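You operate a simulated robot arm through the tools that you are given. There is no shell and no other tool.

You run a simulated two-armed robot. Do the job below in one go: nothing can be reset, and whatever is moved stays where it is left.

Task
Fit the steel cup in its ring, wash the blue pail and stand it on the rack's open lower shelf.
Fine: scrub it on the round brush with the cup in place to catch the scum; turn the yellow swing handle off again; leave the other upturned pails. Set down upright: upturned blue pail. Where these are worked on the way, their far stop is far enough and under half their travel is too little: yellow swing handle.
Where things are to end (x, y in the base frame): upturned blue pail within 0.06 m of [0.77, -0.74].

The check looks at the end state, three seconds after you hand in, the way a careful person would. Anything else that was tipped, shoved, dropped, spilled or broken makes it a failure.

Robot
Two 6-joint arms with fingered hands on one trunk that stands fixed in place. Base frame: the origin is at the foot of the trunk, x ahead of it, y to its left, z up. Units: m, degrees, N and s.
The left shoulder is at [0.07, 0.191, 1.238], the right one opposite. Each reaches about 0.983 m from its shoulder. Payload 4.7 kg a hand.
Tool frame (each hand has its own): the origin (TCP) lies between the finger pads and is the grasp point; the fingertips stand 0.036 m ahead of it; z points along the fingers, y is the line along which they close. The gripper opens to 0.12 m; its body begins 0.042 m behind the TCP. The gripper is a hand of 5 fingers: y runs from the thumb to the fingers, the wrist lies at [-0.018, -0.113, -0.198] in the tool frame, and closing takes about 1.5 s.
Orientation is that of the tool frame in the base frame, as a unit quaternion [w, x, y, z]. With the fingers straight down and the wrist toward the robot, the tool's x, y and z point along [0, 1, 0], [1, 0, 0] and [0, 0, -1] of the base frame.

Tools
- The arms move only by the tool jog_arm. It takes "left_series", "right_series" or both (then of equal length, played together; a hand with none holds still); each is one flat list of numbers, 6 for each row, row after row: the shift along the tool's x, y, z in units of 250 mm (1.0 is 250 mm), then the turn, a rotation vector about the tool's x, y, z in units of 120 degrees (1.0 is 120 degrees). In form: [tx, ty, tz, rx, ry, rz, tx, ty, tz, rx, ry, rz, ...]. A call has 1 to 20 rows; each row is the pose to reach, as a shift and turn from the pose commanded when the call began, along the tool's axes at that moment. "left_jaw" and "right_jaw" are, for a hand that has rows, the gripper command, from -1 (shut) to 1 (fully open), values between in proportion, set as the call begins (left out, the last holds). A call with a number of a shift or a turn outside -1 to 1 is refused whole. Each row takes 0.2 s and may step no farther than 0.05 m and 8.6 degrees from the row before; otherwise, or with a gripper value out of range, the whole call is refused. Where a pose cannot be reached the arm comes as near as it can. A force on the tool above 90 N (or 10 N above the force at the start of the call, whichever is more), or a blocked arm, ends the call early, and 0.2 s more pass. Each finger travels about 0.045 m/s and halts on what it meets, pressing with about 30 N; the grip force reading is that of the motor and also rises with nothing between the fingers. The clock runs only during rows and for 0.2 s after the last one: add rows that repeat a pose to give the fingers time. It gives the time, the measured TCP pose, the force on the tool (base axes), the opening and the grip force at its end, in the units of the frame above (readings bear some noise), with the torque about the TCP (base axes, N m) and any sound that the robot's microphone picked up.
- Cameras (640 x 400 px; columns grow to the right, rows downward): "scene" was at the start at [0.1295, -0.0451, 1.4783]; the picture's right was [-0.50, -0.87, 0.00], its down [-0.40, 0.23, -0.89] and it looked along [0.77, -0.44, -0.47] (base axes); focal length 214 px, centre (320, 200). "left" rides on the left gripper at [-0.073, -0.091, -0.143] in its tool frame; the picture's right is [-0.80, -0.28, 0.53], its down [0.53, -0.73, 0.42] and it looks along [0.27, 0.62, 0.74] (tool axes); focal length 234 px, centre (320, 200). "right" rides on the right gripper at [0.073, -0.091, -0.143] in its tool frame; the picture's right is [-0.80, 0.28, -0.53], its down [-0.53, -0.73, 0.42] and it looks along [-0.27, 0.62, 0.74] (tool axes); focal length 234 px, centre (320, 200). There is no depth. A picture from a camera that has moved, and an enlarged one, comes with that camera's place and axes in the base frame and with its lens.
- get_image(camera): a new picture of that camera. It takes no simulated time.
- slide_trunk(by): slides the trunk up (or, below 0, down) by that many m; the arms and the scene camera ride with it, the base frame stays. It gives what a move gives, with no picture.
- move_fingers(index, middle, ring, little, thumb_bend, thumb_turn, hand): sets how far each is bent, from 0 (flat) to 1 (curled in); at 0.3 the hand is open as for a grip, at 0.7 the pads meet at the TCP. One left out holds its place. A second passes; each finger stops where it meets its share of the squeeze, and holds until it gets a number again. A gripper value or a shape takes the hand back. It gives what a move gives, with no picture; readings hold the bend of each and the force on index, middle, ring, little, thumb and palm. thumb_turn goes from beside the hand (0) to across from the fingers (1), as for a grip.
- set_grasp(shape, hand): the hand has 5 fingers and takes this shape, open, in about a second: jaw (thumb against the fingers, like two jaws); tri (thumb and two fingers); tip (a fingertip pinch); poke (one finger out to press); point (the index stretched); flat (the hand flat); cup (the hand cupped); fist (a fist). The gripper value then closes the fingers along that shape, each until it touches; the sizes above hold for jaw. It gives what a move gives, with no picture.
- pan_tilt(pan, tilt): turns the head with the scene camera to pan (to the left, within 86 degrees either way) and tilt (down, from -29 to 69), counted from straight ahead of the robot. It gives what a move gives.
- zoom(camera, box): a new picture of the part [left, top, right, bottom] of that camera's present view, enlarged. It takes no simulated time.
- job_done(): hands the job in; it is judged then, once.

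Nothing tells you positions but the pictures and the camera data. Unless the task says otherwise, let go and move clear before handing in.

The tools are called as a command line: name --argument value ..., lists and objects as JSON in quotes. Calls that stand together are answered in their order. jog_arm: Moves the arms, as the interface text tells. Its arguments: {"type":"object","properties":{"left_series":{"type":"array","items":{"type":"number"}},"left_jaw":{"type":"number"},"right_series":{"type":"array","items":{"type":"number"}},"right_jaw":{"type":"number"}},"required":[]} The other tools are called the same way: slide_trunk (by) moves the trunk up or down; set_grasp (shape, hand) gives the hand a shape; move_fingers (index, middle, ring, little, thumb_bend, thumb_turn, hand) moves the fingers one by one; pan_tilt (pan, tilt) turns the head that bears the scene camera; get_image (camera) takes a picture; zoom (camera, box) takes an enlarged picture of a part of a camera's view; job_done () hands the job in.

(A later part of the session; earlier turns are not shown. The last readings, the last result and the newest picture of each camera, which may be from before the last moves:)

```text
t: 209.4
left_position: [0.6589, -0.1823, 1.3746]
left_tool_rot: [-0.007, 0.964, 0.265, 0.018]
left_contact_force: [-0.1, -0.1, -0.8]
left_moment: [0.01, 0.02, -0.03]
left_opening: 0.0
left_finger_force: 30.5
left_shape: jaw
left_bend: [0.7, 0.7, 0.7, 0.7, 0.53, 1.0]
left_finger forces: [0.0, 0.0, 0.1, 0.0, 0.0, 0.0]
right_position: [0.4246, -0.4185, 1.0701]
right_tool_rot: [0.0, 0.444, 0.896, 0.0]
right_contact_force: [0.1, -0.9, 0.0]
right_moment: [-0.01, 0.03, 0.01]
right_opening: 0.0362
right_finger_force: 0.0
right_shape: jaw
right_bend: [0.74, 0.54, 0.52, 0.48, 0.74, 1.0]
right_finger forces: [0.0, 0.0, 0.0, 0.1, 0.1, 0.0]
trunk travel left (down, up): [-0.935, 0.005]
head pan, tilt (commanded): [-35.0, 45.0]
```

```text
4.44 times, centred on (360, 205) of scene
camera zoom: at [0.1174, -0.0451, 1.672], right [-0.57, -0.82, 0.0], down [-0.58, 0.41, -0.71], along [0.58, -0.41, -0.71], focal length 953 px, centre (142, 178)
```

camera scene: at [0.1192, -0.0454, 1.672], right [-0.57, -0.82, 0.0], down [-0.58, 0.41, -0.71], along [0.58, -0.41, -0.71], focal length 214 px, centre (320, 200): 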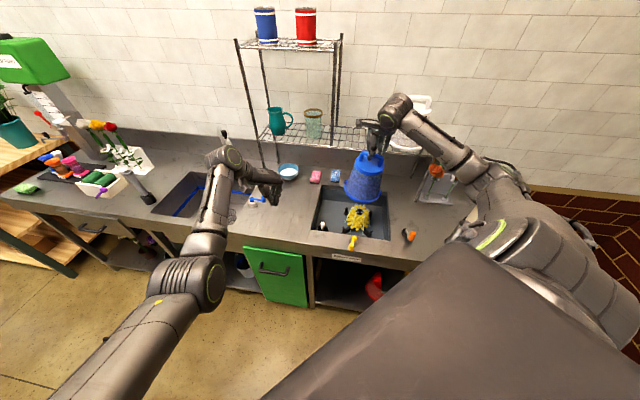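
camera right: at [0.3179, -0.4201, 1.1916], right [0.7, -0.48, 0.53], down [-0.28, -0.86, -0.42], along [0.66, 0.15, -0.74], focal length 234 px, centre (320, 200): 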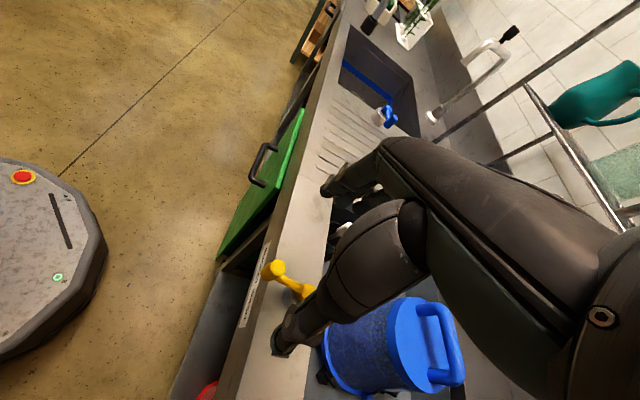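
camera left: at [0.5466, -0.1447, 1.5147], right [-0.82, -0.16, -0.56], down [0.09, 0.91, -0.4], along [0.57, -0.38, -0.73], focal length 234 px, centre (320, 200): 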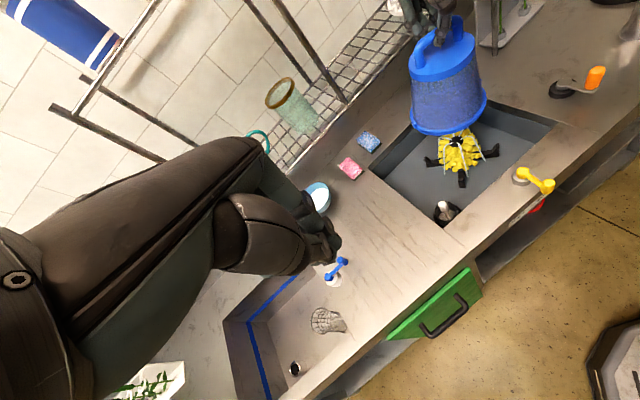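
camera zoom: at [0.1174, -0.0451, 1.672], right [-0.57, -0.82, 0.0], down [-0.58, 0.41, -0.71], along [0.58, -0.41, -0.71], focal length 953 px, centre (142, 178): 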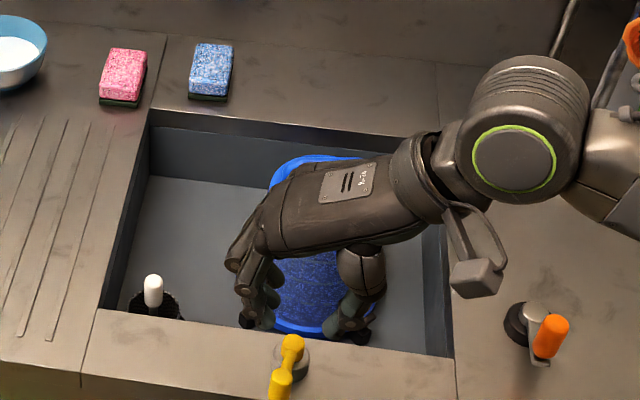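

No scum anywhere yet. There is one more mechanism right next to this sink — the orange crank on the black disc — so I'll look at it closely before deciding anything.

zoom --camera "left" --box '[530, 50, 620, 120]'

zoom --camera "scene" --box '[385, 210, 435, 250]'

zoom --camera "left" --box '[480, 0, 640, 110]'

```text
5.71 times, centred on (575, 85) of left
camera zoom: at [0.5471, -0.144, 1.5141], right [-0.82, -0.16, -0.56], down [0.1, 0.91, -0.4], along [0.57, -0.38, -0.73], focal length 1338 px, centre (-1137, 857)
```

zoom: 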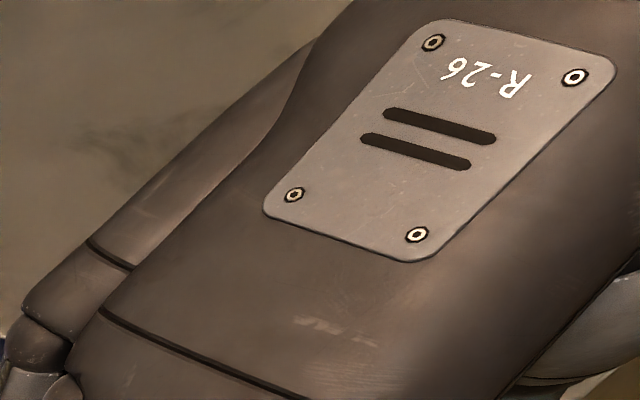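

```text
10.00 times, centred on (410, 230) of scene
camera zoom: at [0.1174, -0.0451, 1.672], right [-0.57, -0.82, 0.0], down [-0.58, 0.41, -0.71], along [0.58, -0.41, -0.71], focal length 2145 px, centre (-580, -100)
```

zoom: 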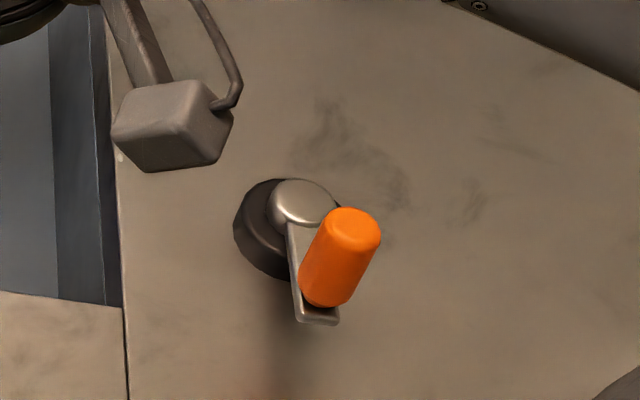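

```text
3.64 times, centred on (560, 55) of left
camera zoom: at [0.5471, -0.144, 1.5141], right [-0.82, -0.16, -0.56], down [0.1, 0.91, -0.4], along [0.57, -0.38, -0.73], focal length 852 px, centre (-553, 727)
```

zoom: 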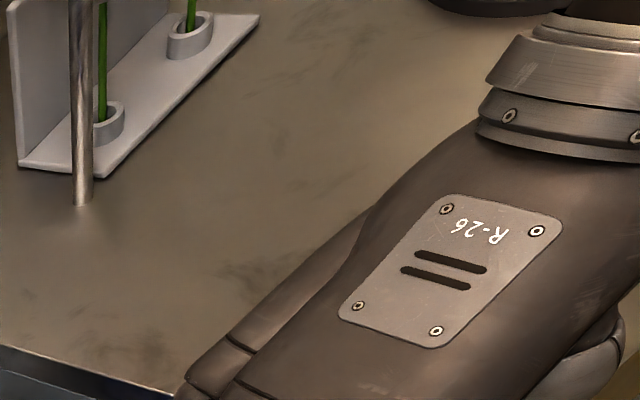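

That is clearly a hand crank, right beside the wash sink, and the pail is held by brackets and lugs so it can't turn — which makes sense if the crank spins the brush inside it. I'll go to the crank, approaching low from the sink side.

jog_arm --right_series '[-0.034, 0.003, -0.005, 0, 0, 0.07, -0.069, 0.005, -0.01, 0, 0, 0.14, -0.103, 0.008, -0.015, 0, 0, 0.21, -0.137, 0.01, -0.02, 0, 0, 0.28, -0.171, 0.013, -0.025, 0, 0, 0.35, -0.206, 0.015, -0.03, 0, 0, 0.42, -0.24, 0.018, -0.035, 0, 0, 0.49, -0.274, 0.02, -0.04, 0, 0, 0.561]' --right_jaw 1

jog_arm --right_series '[-0.069, 0.001, 0.033, 0, 0, 0.0625, -0.137, 0.002, 0.067, 0, 0, 0.125, -0.206, 0.004, 0.1, 0, 0, 0.1875, -0.275, 0.005, 0.133, 0, 0, 0.25, -0.343, 0.006, 0.167, 0, 0, 0.3125, -0.412, 0.007, 0.2, 0, 0, 0.375]'

get_image --camera "right"

get_image --camera "scene"

```text
t: 211.2
left_position: [0.6598, -0.1826, 1.3756]
left_tool_rot: [-0.007, 0.964, 0.266, 0.019]
left_contact_force: [0.9, -0.2, -0.2]
left_moment: [0.02, 0.0, 0.0]
left_opening: 0.0002
left_finger_force: 30.1
left_shape: jaw
left_bend: [0.7, 0.7, 0.7, 0.7, 0.53, 1.0]
left_finger forces: [0.1, 0.0, 0.0, 0.0, 0.1, 0.0]
right_position: [0.4713, -0.4697, 1.0776]
right_tool_rot: [0.001, 0.867, 0.498, 0.0]
right_contact_force: [-0.2, -0.4, 0.1]
right_moment: [0.0, 0.05, 0.01]
right_opening: 0.1197
right_finger_force: 0.0
right_shape: jaw
right_bend: [0.3, 0.3, 0.3, 0.3, 0.3, 0.98]
right_finger forces: [0.1, 0.0, 0.0, 0.0, 0.1, 0.0]
trunk travel left (down, up): [-0.935, 0.005]
head pan, tilt (commanded): [-35.0, 45.0]
```

```text
t: 212.6
left_position: [0.6587, -0.1845, 1.3751]
left_tool_rot: [-0.008, 0.964, 0.266, 0.019]
left_contact_force: [-0.6, 0.0, 0.4]
left_moment: [0.03, -0.02, -0.01]
left_opening: 0.0
left_finger_force: 30.2
left_shape: jaw
left_bend: [0.7, 0.7, 0.7, 0.7, 0.53, 1.0]
left_finger forces: [0.2, 0.0, 0.0, 0.1, 0.0, 0.1]
right_position: [0.4202, -0.561, 1.0277]
right_tool_rot: [0.0, 0.991, 0.13, 0.001]
right_contact_force: [-0.5, -0.3, 0.1]
right_moment: [-0.01, 0.0, 0.03]
right_opening: 0.1194
right_finger_force: 0.1
right_shape: jaw
right_bend: [0.3, 0.3, 0.3, 0.3, 0.3, 0.98]
right_finger forces: [0.0, 0.0, 0.0, 0.0, 0.1, 0.0]
trunk travel left (down, up): [-0.935, 0.005]
head pan, tilt (commanded): [-35.0, 45.0]
```

```text
taken
camera right: at [0.4672, -0.4548, 1.1721], right [-0.7, -0.48, 0.53], down [-0.7, 0.57, -0.42], along [-0.1, -0.67, -0.74], focal length 234 px, centre (320, 200)
```

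right: 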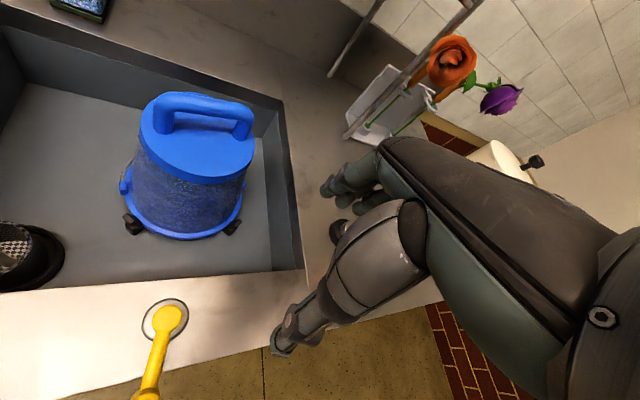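

```text
taken
camera scene: at [0.1172, -0.0466, 1.6721], right [-0.57, -0.82, 0.0], down [-0.58, 0.41, -0.71], along [0.58, -0.41, -0.71], focal length 214 px, centre (320, 200)
```

scene: 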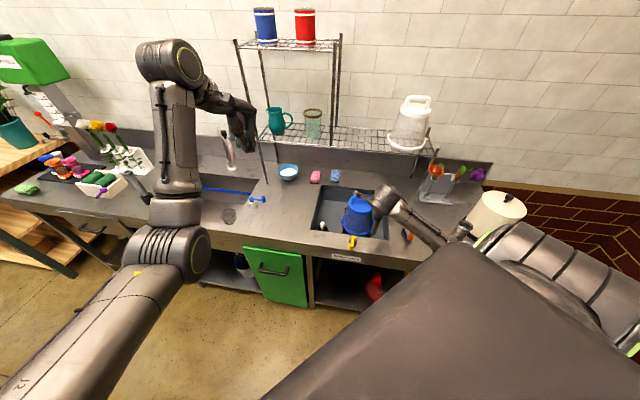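

jog_arm --right_series '[-0.016, 0.1, 0.04, 0, 0, 0.03, -0.033, 0.2, 0.1, 0, 0, 0.06, -0.049, 0.3, 0.19, 0, 0, 0.09, -0.065, 0.398, 0.291, 0, 0, 0.125]'

get_image --camera "right"

zoom --camera "left" --box '[500, 40, 640, 140]'

zoom --camera "scene" --box '[350, 180, 470, 260]'

```text
t: 213.6
left_position: [0.6596, -0.1842, 1.3756]
left_tool_rot: [-0.008, 0.964, 0.265, 0.019]
left_contact_force: [-0.1, -0.9, 0.4]
left_moment: [0.0, 0.01, -0.02]
left_opening: 0.0001
left_finger_force: 29.9
left_shape: jaw
left_bend: [0.7, 0.7, 0.7, 0.7, 0.53, 1.0]
left_finger forces: [0.1, 0.1, 0.0, 0.0, 0.0, 0.0]
right_position: [0.4314, -0.6616, 0.9556]
right_tool_rot: [-0.001, 1.0, -0.001, -0.001]
right_contact_force: [-0.2, -0.4, 0.2]
right_moment: [0.0, -0.03, 0.03]
right_opening: 0.1197
right_finger_force: 0.0
right_shape: jaw
right_bend: [0.3, 0.3, 0.3, 0.3, 0.3, 0.98]
right_finger forces: [0.0, 0.0, 0.1, 0.0, 0.1, 0.1]
trunk travel left (down, up): [-0.935, 0.005]
head pan, tilt (commanded): [-35.0, 45.0]
```

```text
taken
camera right: at [0.5038, -0.5712, 1.0992], right [-0.8, -0.28, 0.53], down [-0.53, 0.73, -0.42], along [-0.27, -0.62, -0.74], focal length 234 px, centre (320, 200)
```

right: 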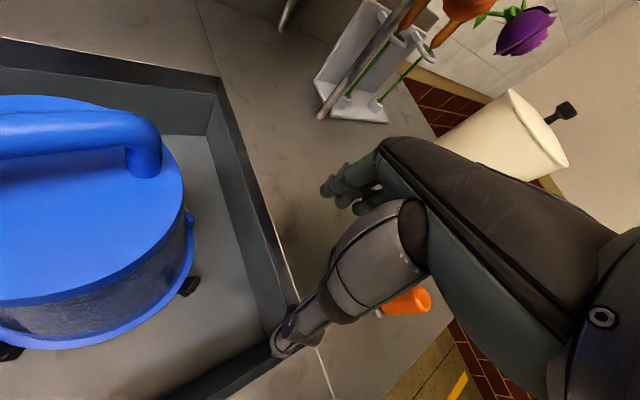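

```text
4.00 times, centred on (570, 90) of left
camera zoom: at [0.5475, -0.1458, 1.5138], right [-0.82, -0.16, -0.56], down [0.1, 0.91, -0.4], along [0.57, -0.38, -0.73], focal length 937 px, centre (-680, 640)
```

zoom: 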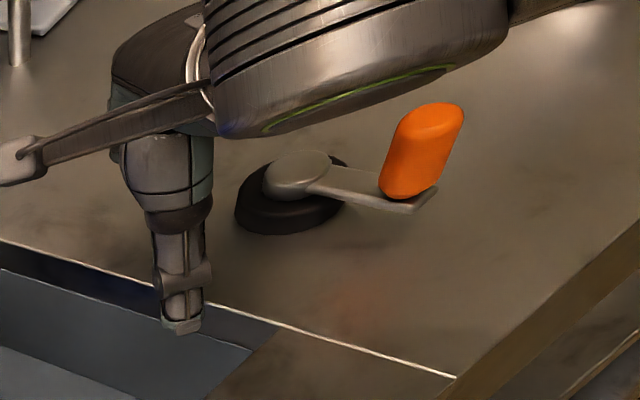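

```text
5.00 times, centred on (410, 220) of scene
camera zoom: at [0.1178, -0.0472, 1.672], right [-0.57, -0.82, 0.0], down [-0.58, 0.41, -0.71], along [0.58, -0.41, -0.71], focal length 1072 px, centre (-130, 100)
```

zoom: 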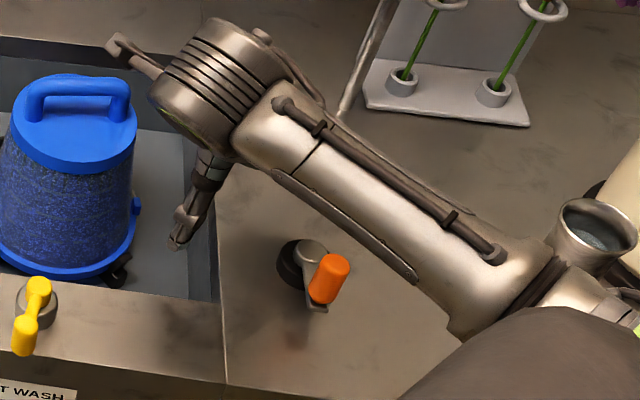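

I can see the crank clearly: pivot ≈ (0.364, -0.699), orange grip ≈ (0.327, -0.662), z 0.90–0.955. I'll slide in with the grip between thumb and fingers.

jog_arm --right_series '[-0.14, 0, 0.008, 0, 0, 0, -0.28, 0, 0.015, 0, 0, 0, -0.4, 0, 0.022, 0, 0, 0]'

get_image --camera "right"

zoom --camera "left" --box '[500, 40, 640, 140]'

zoom --camera "scene" --box '[350, 180, 470, 260]'

```text
t: 214.4
left_position: [0.6575, -0.1831, 1.3747]
left_tool_rot: [-0.007, 0.964, 0.266, 0.019]
left_contact_force: [0.0, -0.2, -0.5]
left_moment: [0.0, -0.02, 0.02]
left_opening: 0.0
left_finger_force: 29.7
left_shape: jaw
left_bend: [0.7, 0.7, 0.7, 0.7, 0.53, 1.0]
left_finger forces: [0.1, 0.1, 0.0, 0.1, 0.1, 0.1]
right_position: [0.3315, -0.6611, 0.951]
right_tool_rot: [0.0, 1.0, -0.001, 0.001]
right_contact_force: [-1.0, -0.6, 0.0]
right_moment: [0.02, -0.01, 0.01]
right_opening: 0.1198
right_finger_force: 0.0
right_shape: jaw
right_bend: [0.3, 0.3, 0.3, 0.3, 0.3, 0.98]
right_finger forces: [0.0, 0.1, 0.0, 0.1, 0.1, 0.1]
trunk travel left (down, up): [-0.935, 0.005]
head pan, tilt (commanded): [-35.0, 45.0]
```

```text
taken
camera right: at [0.4036, -0.5694, 1.0944], right [-0.8, -0.28, 0.52], down [-0.53, 0.73, -0.42], along [-0.27, -0.62, -0.74], focal length 234 px, centre (320, 200)
```

right: 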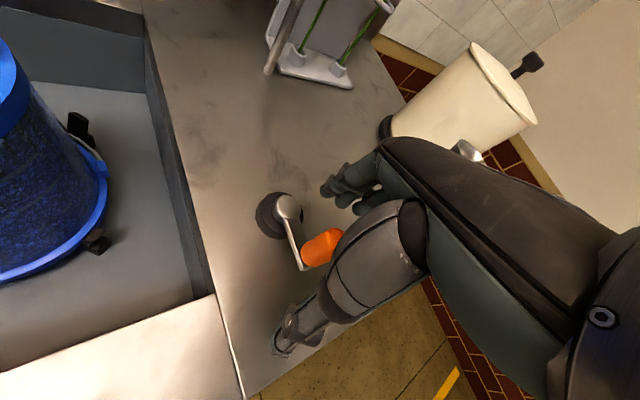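

```text
4.00 times, centred on (570, 90) of left
camera zoom: at [0.5461, -0.1445, 1.5145], right [-0.82, -0.16, -0.56], down [0.1, 0.91, -0.4], along [0.57, -0.38, -0.73], focal length 937 px, centre (-680, 640)
```

zoom: 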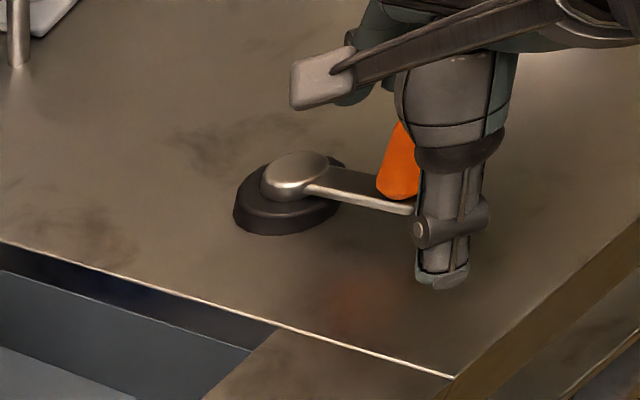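

```text
5.00 times, centred on (410, 220) of scene
camera zoom: at [0.1162, -0.046, 1.6722], right [-0.57, -0.82, 0.0], down [-0.58, 0.41, -0.71], along [0.58, -0.41, -0.71], focal length 1072 px, centre (-130, 100)
```

zoom: 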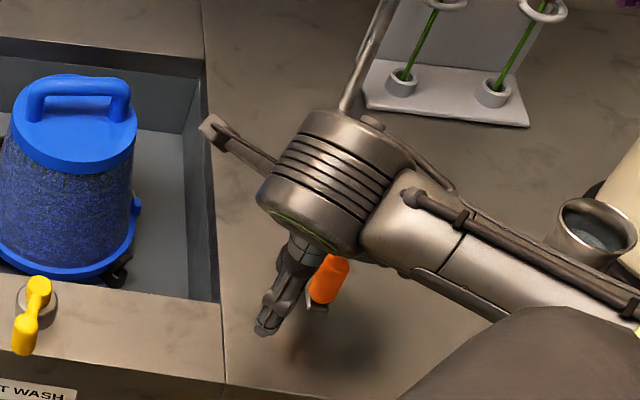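

The grip is at the grasp point. I'll close on it.

jog_arm --right_series '[0, 0, 0, 0, 0, 0, 0, 0, 0, 0, 0, 0, 0, 0, 0, 0, 0, 0, 0, 0, 0, 0, 0, 0, 0, 0, 0, 0, 0, 0, 0, 0, 0, 0, 0, 0, 0, 0, 0, 0, 0, 0, 0, 0, 0, 0, 0, 0]' --right_jaw -1

zoom --camera "right" --box '[240, 170, 400, 320]'

zoom --camera "left" --box '[500, 40, 640, 140]'

```text
t: 216.2
left_position: [0.6583, -0.1837, 1.3758]
left_tool_rot: [-0.007, 0.964, 0.265, 0.019]
left_contact_force: [-0.6, -0.2, 0.2]
left_moment: [0.01, -0.02, 0.0]
left_opening: 0.0
left_finger_force: 30.5
left_shape: jaw
left_bend: [0.7, 0.7, 0.7, 0.7, 0.53, 1.0]
left_finger forces: [0.0, 0.0, 0.0, 0.1, 0.1, 0.0]
right_position: [0.3307, -0.6605, 0.9498]
right_tool_rot: [0.0, 1.0, 0.0, 0.001]
right_contact_force: [-2.3, 2.2, -2.1]
right_moment: [0.0, 0.03, 0.02]
right_opening: 0.0142
right_finger_force: 30.0
right_shape: jaw
right_bend: [0.72, 0.64, 0.7, 0.7, 0.74, 1.0]
right_finger forces: [12.7, 9.2, 0.0, 0.0, 24.1, 0.0]
trunk travel left (down, up): [-0.935, 0.005]
head pan, tilt (commanded): [-35.0, 45.0]
```

```text
2.67 times, centred on (320, 245) of right
camera zoom: at [0.4038, -0.5696, 1.0937], right [-0.8, -0.28, 0.53], down [-0.53, 0.73, -0.42], along [-0.27, -0.62, -0.74], focal length 624 px, centre (320, 80)
```

zoom: 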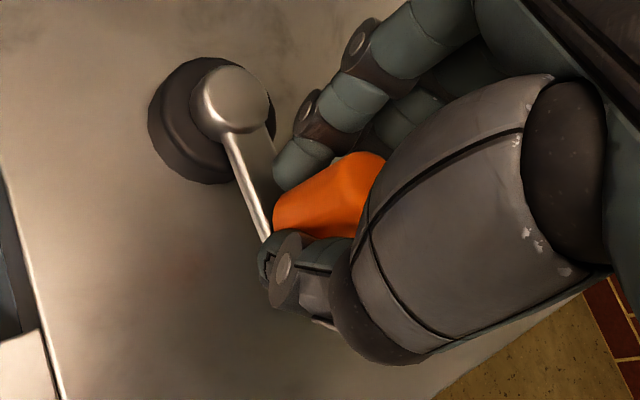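

```text
4.00 times, centred on (570, 90) of left
camera zoom: at [0.5466, -0.1448, 1.5142], right [-0.82, -0.16, -0.56], down [0.1, 0.91, -0.4], along [0.57, -0.38, -0.73], focal length 937 px, centre (-680, 640)
```

zoom: 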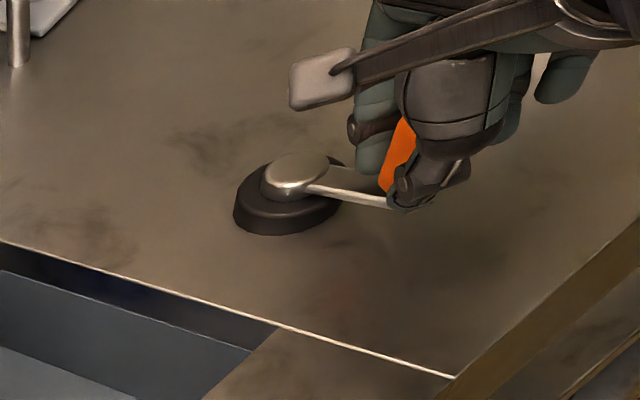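

A firm pinch on the crank grip. I'll try a small turn to feel whether it moves freely.

jog_arm --right_series '[-0.017, 0.02, 0, 0, 0, 0, -0.033, 0.042, 0, 0, 0, 0]'

zoom --camera "left" --box '[500, 40, 640, 140]'

zoom --camera "scene" --box '[350, 180, 470, 260]'

```text
t: 216.8
left_position: [0.6597, -0.1838, 1.3746]
left_tool_rot: [-0.008, 0.964, 0.266, 0.019]
left_contact_force: [-0.6, 0.5, -0.4]
left_moment: [-0.02, -0.01, 0.01]
left_opening: 0.0001
left_finger_force: 30.1
left_shape: jaw
left_bend: [0.7, 0.7, 0.7, 0.7, 0.53, 1.0]
left_finger forces: [0.0, 0.1, 0.1, 0.0, 0.1, 0.1]
right_position: [0.323, -0.6729, 0.9503]
right_tool_rot: [0.001, 1.0, 0.0, 0.0]
right_contact_force: [-2.2, 2.0, -2.7]
right_moment: [-0.04, 0.11, 0.0]
right_opening: 0.0146
right_finger_force: 30.2
right_shape: jaw
right_bend: [0.72, 0.64, 0.7, 0.7, 0.74, 1.0]
right_finger forces: [13.4, 9.6, 0.0, 0.1, 23.8, 0.0]
trunk travel left (down, up): [-0.935, 0.005]
head pan, tilt (commanded): [-35.0, 45.0]
```

```text
4.00 times, centred on (570, 90) of left
camera zoom: at [0.5467, -0.1456, 1.5141], right [-0.82, -0.16, -0.56], down [0.1, 0.91, -0.4], along [0.57, -0.38, -0.73], focal length 937 px, centre (-680, 640)
```

zoom: 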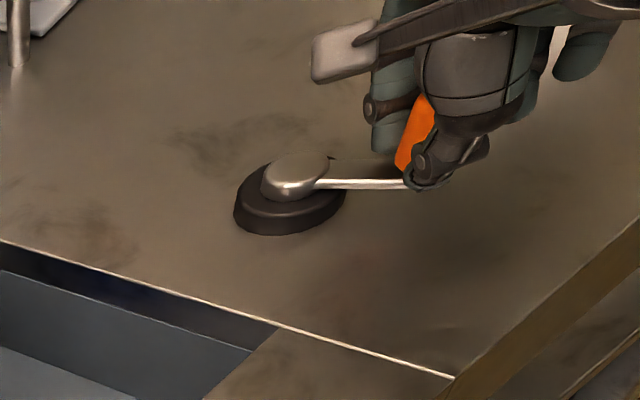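

```text
5.00 times, centred on (410, 220) of scene
camera zoom: at [0.1169, -0.047, 1.6721], right [-0.57, -0.82, 0.0], down [-0.58, 0.41, -0.71], along [0.58, -0.41, -0.71], focal length 1072 px, centre (-130, 100)
```

zoom: 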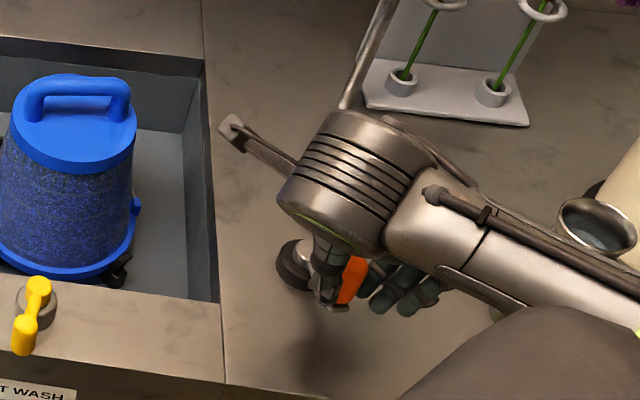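

It turns freely. I'll make one full turn of the crank and look at the pail.

jog_arm --right_series '[-0.0284, 0.1024, 0, 0, 0, 0, -0.002, 0.2048, 0, 0, 0, 0, 0.0724, 0.2804, 0, 0, 0, 0, 0.1748, 0.3088, 0, 0, 0, 0, 0.2772, 0.2824, 0, 0, 0, 0, 0.3528, 0.208, 0, 0, 0, 0, 0.3812, 0.1056, 0, 0, 0, 0, 0.3548, 0.0032, 0, 0, 0, 0, 0.2804, -0.0724, 0, 0, 0, 0, 0.178, -0.1008, 0, 0, 0, 0, 0.0756, -0.0744, 0, 0, 0, 0, 0, 0, 0, 0, 0, 0]'

zoom --camera "left" --box '[420, 90, 640, 190]'

zoom --camera "left" --box '[430, 100, 490, 170]'

zoom --camera "scene" --box '[330, 170, 470, 260]'

```text
t: 219.4
left_position: [0.6577, -0.1856, 1.3747]
left_tool_rot: [-0.007, 0.964, 0.265, 0.019]
left_contact_force: [0.0, 0.6, 0.4]
left_moment: [0.04, -0.03, -0.01]
left_opening: 0.0
left_finger_force: 30.0
left_shape: jaw
left_bend: [0.7, 0.7, 0.7, 0.7, 0.53, 1.0]
left_finger forces: [0.0, 0.0, 0.1, 0.0, 0.1, 0.0]
right_position: [0.3231, -0.6746, 0.9495]
right_tool_rot: [0.001, 1.0, 0.0, 0.0]
right_contact_force: [-4.0, 1.9, -1.2]
right_moment: [-0.06, 0.09, -0.02]
right_opening: 0.0135
right_finger_force: 29.9
right_shape: jaw
right_bend: [0.72, 0.64, 0.7, 0.7, 0.74, 1.0]
right_finger forces: [13.8, 11.7, 0.0, 0.0, 24.2, 0.1]
trunk travel left (down, up): [-0.935, 0.005]
head pan, tilt (commanded): [-35.0, 45.0]
```

```text
2.91 times, centred on (530, 140) of left
camera zoom: at [0.5459, -0.1473, 1.5144], right [-0.82, -0.16, -0.56], down [0.1, 0.91, -0.4], along [0.57, -0.38, -0.73], focal length 681 px, centre (-291, 374)
```

zoom: 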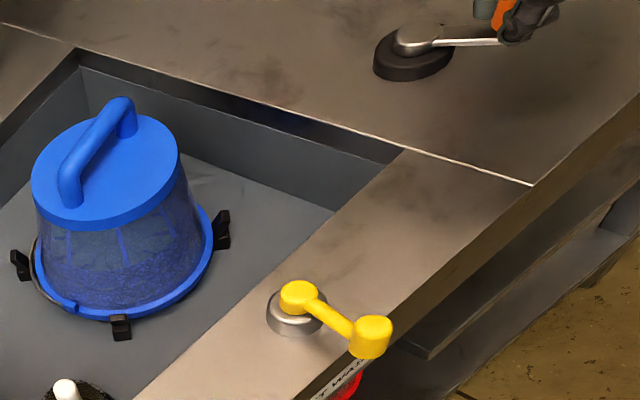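

```text
5.71 times, centred on (460, 135) of left
camera zoom: at [0.5459, -0.1473, 1.5144], right [-0.82, -0.16, -0.56], down [0.1, 0.91, -0.4], along [0.57, -0.38, -0.73], focal length 1338 px, centre (-480, 571)
```

zoom: 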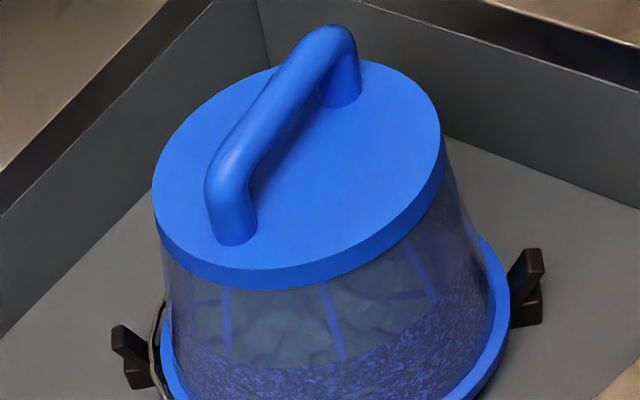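

```text
4.44 times, centred on (400, 215) of scene
camera zoom: at [0.1162, -0.0486, 1.6722], right [-0.57, -0.82, 0.0], down [-0.58, 0.41, -0.71], along [0.58, -0.4, -0.71], focal length 953 px, centre (-36, 133)
```

zoom: 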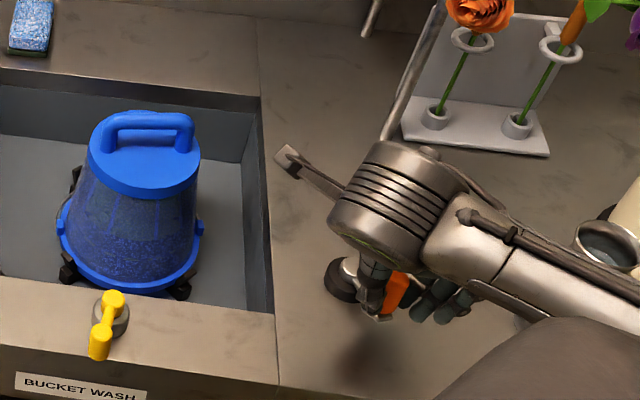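

Excellent — the crank spins the brush and the upper half of the film has cleared. I'll keep cranking.

jog_arm --right_series '[-0.0284, 0.1024, 0, 0, 0, 0, -0.002, 0.2048, 0, 0, 0, 0, 0.0724, 0.2804, 0, 0, 0, 0, 0.1748, 0.3088, 0, 0, 0, 0, 0.2772, 0.2824, 0, 0, 0, 0, 0.3528, 0.208, 0, 0, 0, 0, 0.3812, 0.1056, 0, 0, 0, 0, 0.3548, 0.0032, 0, 0, 0, 0, 0.2804, -0.0724, 0, 0, 0, 0, 0.178, -0.1008, 0, 0, 0, 0, 0.0756, -0.0744, 0, 0, 0, 0, 0, 0, 0, 0, 0, 0]'

zoom --camera "left" --box '[430, 100, 490, 170]'

zoom --camera "scene" --box '[330, 170, 470, 260]'

```text
t: 222.0
left_position: [0.6586, -0.185, 1.3757]
left_tool_rot: [-0.007, 0.964, 0.266, 0.019]
left_contact_force: [0.4, 0.5, 0.7]
left_moment: [-0.02, -0.02, 0.0]
left_opening: 0.0001
left_finger_force: 29.6
left_shape: jaw
left_bend: [0.7, 0.7, 0.7, 0.7, 0.53, 1.0]
left_finger forces: [0.1, 0.0, 0.0, 0.0, 0.0, 0.0]
right_position: [0.3231, -0.6737, 0.9491]
right_tool_rot: [0.0, 1.0, 0.0, 0.0]
right_contact_force: [-3.4, -0.2, 3.2]
right_moment: [-0.07, 0.07, 0.01]
right_opening: 0.0137
right_finger_force: 29.9
right_shape: jaw
right_bend: [0.72, 0.63, 0.7, 0.7, 0.74, 1.0]
right_finger forces: [14.8, 13.1, 0.0, 0.1, 24.4, 0.0]
trunk travel left (down, up): [-0.935, 0.005]
head pan, tilt (commanded): [-35.0, 45.0]
```

```text
5.71 times, centred on (460, 135) of left
camera zoom: at [0.546, -0.1464, 1.5145], right [-0.82, -0.16, -0.56], down [0.1, 0.91, -0.4], along [0.57, -0.38, -0.73], focal length 1338 px, centre (-480, 571)
```

zoom: 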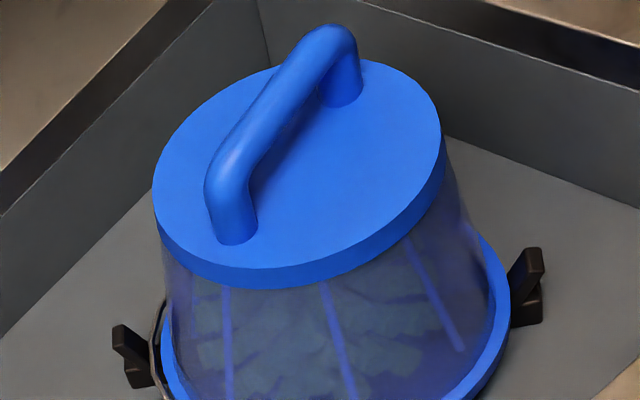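

```text
4.44 times, centred on (400, 215) of scene
camera zoom: at [0.1162, -0.0476, 1.6722], right [-0.57, -0.82, 0.0], down [-0.58, 0.41, -0.71], along [0.58, -0.41, -0.71], focal length 953 px, centre (-36, 133)
```

zoom: 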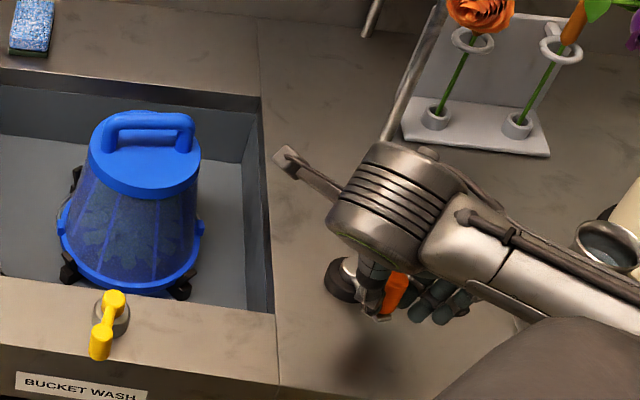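

The walls look clear now — I can see the brush through them. I'll do another turn and a half for good measure, ending at the crank's original position.

jog_arm --right_series '[-0.0284, 0.1024, 0, 0, 0, 0, -0.002, 0.2048, 0, 0, 0, 0, 0.0724, 0.2804, 0, 0, 0, 0, 0.1748, 0.3088, 0, 0, 0, 0, 0.2772, 0.2824, 0, 0, 0, 0, 0.3528, 0.208, 0, 0, 0, 0, 0.3812, 0.1056, 0, 0, 0, 0, 0.3548, 0.0032, 0, 0, 0, 0, 0.2804, -0.0724, 0, 0, 0, 0, 0.178, -0.1008, 0, 0, 0, 0, 0.0756, -0.0744, 0, 0, 0, 0, 0, 0, 0, 0, 0, 0]'

zoom --camera "left" --box '[420, 100, 500, 190]'

zoom --camera "scene" --box '[335, 190, 395, 245]'

zoom --camera "left" --box '[425, 190, 470, 230]'

```text
t: 224.6
left_position: [0.6586, -0.1843, 1.3749]
left_tool_rot: [-0.007, 0.964, 0.266, 0.019]
left_contact_force: [0.3, 0.6, 0.1]
left_moment: [0.05, -0.01, 0.01]
left_opening: 0.0
left_finger_force: 30.2
left_shape: jaw
left_bend: [0.7, 0.7, 0.7, 0.7, 0.53, 1.0]
left_finger forces: [0.1, 0.0, 0.0, 0.0, 0.0, 0.1]
right_position: [0.3225, -0.6746, 0.9511]
right_tool_rot: [0.0, 1.0, 0.0, 0.0]
right_contact_force: [-1.3, -0.8, 0.3]
right_moment: [-0.05, 0.03, 0.01]
right_opening: 0.0136
right_finger_force: 29.6
right_shape: jaw
right_bend: [0.72, 0.63, 0.7, 0.7, 0.74, 1.0]
right_finger forces: [16.0, 13.6, 0.1, 0.0, 23.2, 0.0]
trunk travel left (down, up): [-0.935, 0.005]
head pan, tilt (commanded): [-35.0, 45.0]
```

```text
4.44 times, centred on (460, 145) of left
camera zoom: at [0.5467, -0.147, 1.5141], right [-0.82, -0.16, -0.56], down [0.1, 0.91, -0.4], along [0.57, -0.38, -0.73], focal length 1041 px, centre (-302, 444)
```

zoom: 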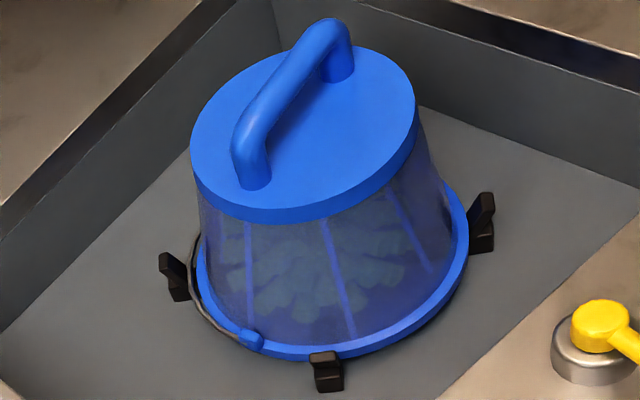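

```text
7.27 times, centred on (365, 218) of scene
camera zoom: at [0.117, -0.0483, 1.6721], right [-0.57, -0.82, 0.0], down [-0.58, 0.41, -0.71], along [0.58, -0.4, -0.71], focal length 1560 px, centre (-7, 73)
```

zoom: 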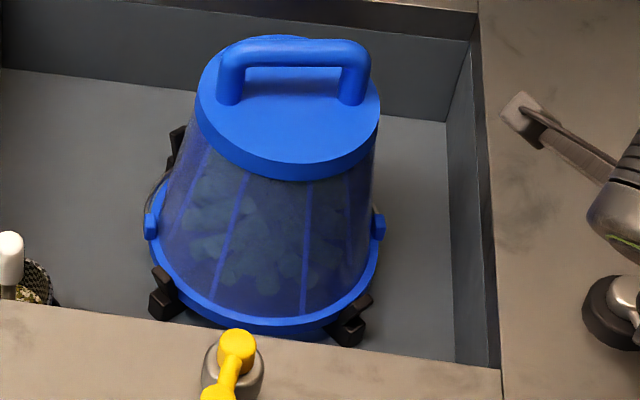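

```text
10.00 times, centred on (448, 210) of left
camera zoom: at [0.5467, -0.147, 1.5141], right [-0.82, -0.16, -0.56], down [0.1, 0.91, -0.4], along [0.57, -0.38, -0.73], focal length 2342 px, centre (-955, 100)
```

zoom: 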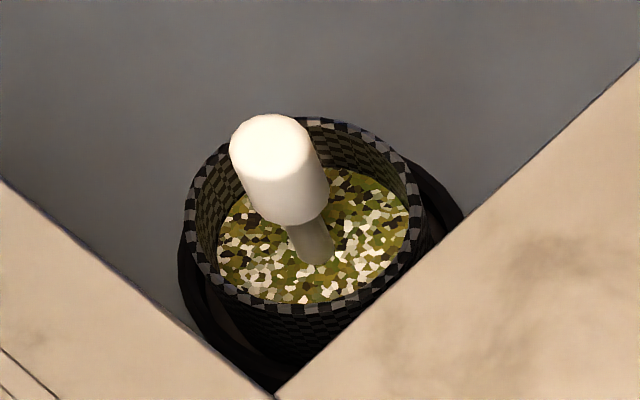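

The pail is clear and the scum is in the strainer cup. I'll return the crank to its starting angle, release it and back the hand out the way it came.

jog_arm --right_series '[0.017, -0.02, 0, 0, 0, 0, 0.033, -0.042, 0, 0, 0, 0]'

jog_arm --right_series '[0, 0, 0, 0, 0, 0, 0, 0, 0, 0, 0, 0, 0, 0, 0, 0, 0, 0, 0, 0, 0, 0, 0, 0, 0, 0, 0, 0, 0, 0, 0, 0, 0, 0, 0, 0, 0, 0, 0, 0, 0, 0, 0, 0, 0, 0, 0, 0]' --right_jaw 1

zoom --camera "left" --box '[500, 40, 640, 140]'

get_image --camera "right"

```text
t: 225.2
left_position: [0.6589, -0.1824, 1.3757]
left_tool_rot: [-0.007, 0.964, 0.265, 0.019]
left_contact_force: [-0.1, -0.7, -0.4]
left_moment: [0.0, -0.06, -0.01]
left_opening: 0.0
left_finger_force: 30.1
left_shape: jaw
left_bend: [0.7, 0.7, 0.7, 0.7, 0.53, 1.0]
left_finger forces: [0.1, 0.0, 0.1, 0.0, 0.0, 0.0]
right_position: [0.3298, -0.6621, 0.9495]
right_tool_rot: [0.0, 1.0, 0.0, 0.0]
right_contact_force: [-2.0, 1.3, -2.2]
right_moment: [-0.06, 0.04, -0.03]
right_opening: 0.0133
right_finger_force: 30.3
right_shape: jaw
right_bend: [0.72, 0.63, 0.7, 0.7, 0.74, 1.0]
right_finger forces: [14.8, 13.8, 0.0, 0.0, 23.6, 0.1]
trunk travel left (down, up): [-0.935, 0.005]
head pan, tilt (commanded): [-35.0, 45.0]
```

```text
t: 227.0
left_position: [0.6591, -0.184, 1.3758]
left_tool_rot: [-0.007, 0.964, 0.266, 0.018]
left_contact_force: [0.0, -0.2, -0.5]
left_moment: [-0.03, -0.01, -0.03]
left_opening: 0.0002
left_finger_force: 30.4
left_shape: jaw
left_bend: [0.7, 0.7, 0.7, 0.7, 0.53, 1.0]
left_finger forces: [0.0, 0.0, 0.0, 0.1, 0.1, 0.1]
right_position: [0.3312, -0.6611, 0.9503]
right_tool_rot: [0.001, 1.0, 0.0, 0.0]
right_contact_force: [0.2, 0.1, 0.3]
right_moment: [-0.02, -0.03, -0.02]
right_opening: 0.1196
right_finger_force: 0.1
right_shape: jaw
right_bend: [0.3, 0.3, 0.3, 0.3, 0.3, 0.98]
right_finger forces: [0.1, 0.1, 0.0, 0.0, 0.1, 0.0]
trunk travel left (down, up): [-0.935, 0.005]
head pan, tilt (commanded): [-35.0, 45.0]
```

```text
4.00 times, centred on (570, 90) of left
camera zoom: at [0.5469, -0.145, 1.5142], right [-0.82, -0.16, -0.56], down [0.1, 0.91, -0.4], along [0.57, -0.38, -0.73], focal length 937 px, centre (-680, 640)
```

zoom: 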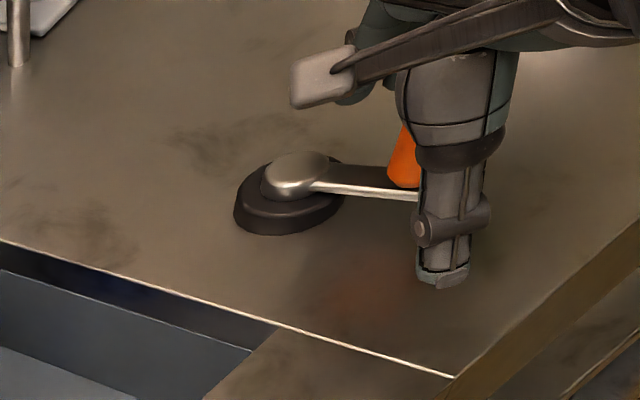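

```text
taken
camera right: at [0.4037, -0.5703, 1.0939], right [-0.8, -0.28, 0.53], down [-0.53, 0.73, -0.42], along [-0.27, -0.62, -0.74], focal length 234 px, centre (320, 200)
```

right: 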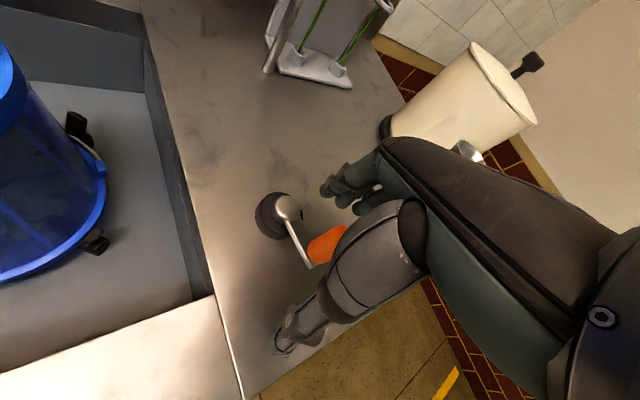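

Released cleanly. I'll retreat along the same path and go to the yellow handle to turn it off.

jog_arm --right_series '[0.14, 0, -0.005, 0, 0, 0, 0.28, 0, -0.01, 0, 0, 0, 0.4, 0, -0.02, 0, 0, 0, 0.39, -0.1, -0.1, 0, 0, -0.03, 0.38, -0.2, -0.18, 0, 0, -0.06, 0.37, -0.3, -0.25, 0, 0, -0.09, 0.36, -0.4, -0.32, 0, 0, -0.125]'

jog_arm --right_series '[0.048, -0.049, -0.033, 0, 0, -0.0625, 0.095, -0.099, -0.067, 0, 0, -0.125, 0.143, -0.148, -0.1, 0, 0, -0.1875, 0.191, -0.197, -0.133, 0, 0, -0.25, 0.238, -0.247, -0.167, 0, 0, -0.3125, 0.286, -0.296, -0.2, 0, 0, -0.375]'

jog_arm --right_series '[0.0115, -0.029, 0.015, 0, 0, -0.069, 0.023, -0.058, 0.03, 0, 0, -0.138, 0.0345, -0.087, 0.045, 0, 0, -0.206, 0.046, -0.117, 0.06, 0, 0, -0.275, 0.0575, -0.146, 0.075, 0, 0, -0.344, 0.069, -0.175, 0.09, 0, 0, -0.413, 0.0805, -0.204, 0.105, 0, 0, -0.481, 0.092, -0.233, 0.12, 0, 0, -0.55]'

get_image --camera "right"

zoom --camera "left" --box '[420, 40, 640, 200]'

```text
t: 228.6
left_position: [0.6585, -0.1824, 1.375]
left_tool_rot: [-0.007, 0.964, 0.266, 0.019]
left_contact_force: [0.2, 0.3, -0.7]
left_moment: [-0.04, -0.01, 0.01]
left_opening: 0.0
left_finger_force: 29.6
left_shape: jaw
left_bend: [0.7, 0.7, 0.7, 0.7, 0.53, 1.0]
left_finger forces: [0.0, 0.0, 0.0, 0.0, 0.0, 0.0]
right_position: [0.4198, -0.5597, 1.0308]
right_tool_rot: [0.0, 0.991, 0.13, -0.001]
right_contact_force: [0.3, -0.5, -0.6]
right_moment: [-0.04, -0.01, 0.0]
right_opening: 0.1195
right_finger_force: 0.1
right_shape: jaw
right_bend: [0.3, 0.3, 0.3, 0.3, 0.3, 0.98]
right_finger forces: [0.0, 0.1, 0.0, 0.1, 0.0, 0.0]
trunk travel left (down, up): [-0.935, 0.005]
head pan, tilt (commanded): [-35.0, 45.0]
```

```text
t: 230.0
left_position: [0.6594, -0.1832, 1.3753]
left_tool_rot: [-0.007, 0.964, 0.265, 0.02]
left_contact_force: [-0.1, -0.6, -0.4]
left_moment: [0.0, 0.01, 0.0]
left_opening: 0.0003
left_finger_force: 29.9
left_shape: jaw
left_bend: [0.7, 0.7, 0.7, 0.7, 0.53, 1.0]
left_finger forces: [0.0, 0.0, 0.0, 0.0, 0.0, 0.1]
right_position: [0.4705, -0.4706, 1.0794]
right_tool_rot: [-0.001, 0.866, 0.5, 0.0]
right_contact_force: [-0.5, -0.4, 0.0]
right_moment: [0.0, 0.03, 0.01]
right_opening: 0.1196
right_finger_force: 0.1
right_shape: jaw
right_bend: [0.3, 0.3, 0.3, 0.3, 0.3, 0.98]
right_finger forces: [0.0, 0.0, 0.1, 0.0, 0.0, 0.0]
trunk travel left (down, up): [-0.935, 0.005]
head pan, tilt (commanded): [-35.0, 45.0]
```

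```text
t: 231.8
left_position: [0.6587, -0.1827, 1.3751]
left_tool_rot: [-0.007, 0.964, 0.265, 0.019]
left_contact_force: [0.3, 1.3, -0.2]
left_moment: [0.01, 0.0, -0.01]
left_opening: 0.0
left_finger_force: 29.8
left_shape: jaw
left_bend: [0.7, 0.7, 0.7, 0.7, 0.53, 1.0]
left_finger forces: [0.1, 0.0, 0.0, 0.0, 0.0, 0.1]
right_position: [0.4319, -0.4207, 1.0498]
right_tool_rot: [0.0, 0.453, 0.891, 0.0]
right_contact_force: [0.8, 0.4, 0.2]
right_moment: [-0.02, 0.0, 0.0]
right_opening: 0.1197
right_finger_force: 0.0
right_shape: jaw
right_bend: [0.3, 0.3, 0.3, 0.3, 0.3, 0.98]
right_finger forces: [0.1, 0.1, 0.0, 0.0, 0.0, 0.0]
trunk travel left (down, up): [-0.935, 0.005]
head pan, tilt (commanded): [-35.0, 45.0]
```

```text
taken
camera right: at [0.3156, -0.4175, 1.1937], right [0.7, -0.48, 0.53], down [-0.28, -0.86, -0.42], along [0.66, 0.15, -0.74], focal length 234 px, centre (320, 200)
```

right: 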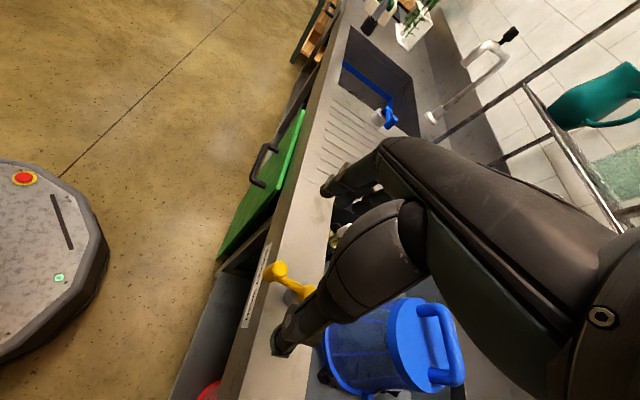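

```text
2.50 times, centred on (530, 120) of left
camera zoom: at [0.5471, -0.1449, 1.5141], right [-0.82, -0.16, -0.56], down [0.1, 0.91, -0.4], along [0.57, -0.38, -0.73], focal length 585 px, centre (-205, 400)
```

zoom: 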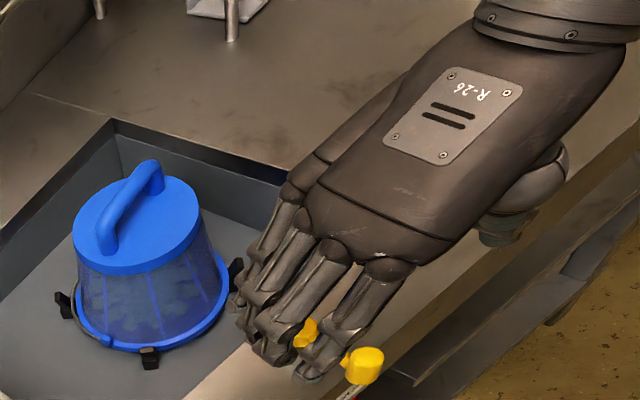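

I'll lower around the yellow knob, close loosely, and swing it back along its arc.

jog_arm --right_series '[0, 0, 0.16, 0, 0, 0, 0, 0, 0.32, 0, 0, 0, 0, 0, 0.475, 0, 0, 0]'

jog_arm --right_series '[0, 0, 0, 0, 0, 0, 0, 0, 0, 0, 0, 0, 0, 0, 0, 0, 0, 0, 0, 0, 0, 0, 0, 0, 0, 0, 0, 0, 0, 0, 0, 0, 0, 0, 0, 0]' --right_jaw -0.4

zoom --camera "right" --box '[240, 170, 400, 320]'

```text
t: 232.6
left_position: [0.6585, -0.1838, 1.3749]
left_tool_rot: [-0.007, 0.964, 0.265, 0.019]
left_contact_force: [0.0, 1.3, 0.2]
left_moment: [0.0, 0.0, 0.01]
left_opening: 0.0
left_finger_force: 29.9
left_shape: jaw
left_bend: [0.7, 0.7, 0.7, 0.7, 0.53, 1.0]
left_finger forces: [0.0, 0.0, 0.0, 0.0, 0.0, 0.0]
right_position: [0.4315, -0.4243, 0.9322]
right_tool_rot: [0.0, 0.454, 0.891, 0.0]
right_contact_force: [-0.2, -0.8, -0.1]
right_moment: [-0.02, 0.0, 0.0]
right_opening: 0.1198
right_finger_force: 0.0
right_shape: jaw
right_bend: [0.3, 0.3, 0.3, 0.3, 0.3, 0.98]
right_finger forces: [0.0, 0.0, 0.0, 0.0, 0.0, 0.0]
trunk travel left (down, up): [-0.935, 0.005]
head pan, tilt (commanded): [-35.0, 45.0]
```

```text
t: 234.0
left_position: [0.659, -0.1824, 1.375]
left_tool_rot: [-0.007, 0.964, 0.266, 0.019]
left_contact_force: [-0.4, -0.1, 0.2]
left_moment: [-0.02, 0.02, 0.0]
left_opening: 0.0001
left_finger_force: 29.7
left_shape: jaw
left_bend: [0.7, 0.7, 0.7, 0.7, 0.53, 1.0]
left_finger forces: [0.0, 0.0, 0.0, 0.1, 0.0, 0.0]
right_position: [0.4311, -0.4239, 0.9298]
right_tool_rot: [0.0, 0.454, 0.891, 0.0]
right_contact_force: [-0.6, 0.1, 0.9]
right_moment: [0.02, 0.02, -0.03]
right_opening: 0.0366
right_finger_force: 0.0
right_shape: jaw
right_bend: [0.74, 0.54, 0.52, 0.48, 0.74, 1.0]
right_finger forces: [0.0, 0.0, 0.0, 0.0, 0.0, 0.0]
trunk travel left (down, up): [-0.935, 0.005]
head pan, tilt (commanded): [-35.0, 45.0]
```

```text
2.67 times, centred on (320, 245) of right
camera zoom: at [0.3146, -0.4187, 1.0755], right [0.7, -0.49, 0.53], down [-0.28, -0.86, -0.42], along [0.66, 0.15, -0.74], focal length 624 px, centre (320, 80)
```

zoom: 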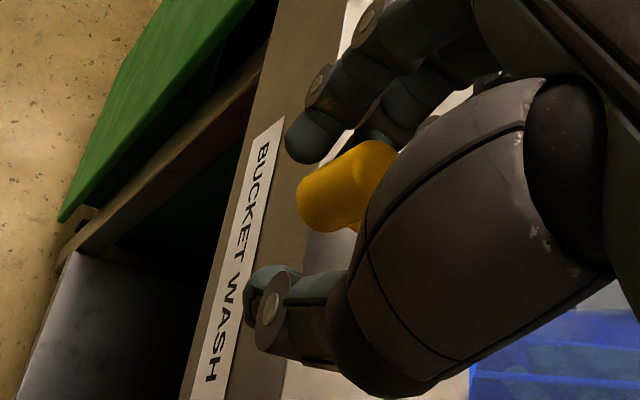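

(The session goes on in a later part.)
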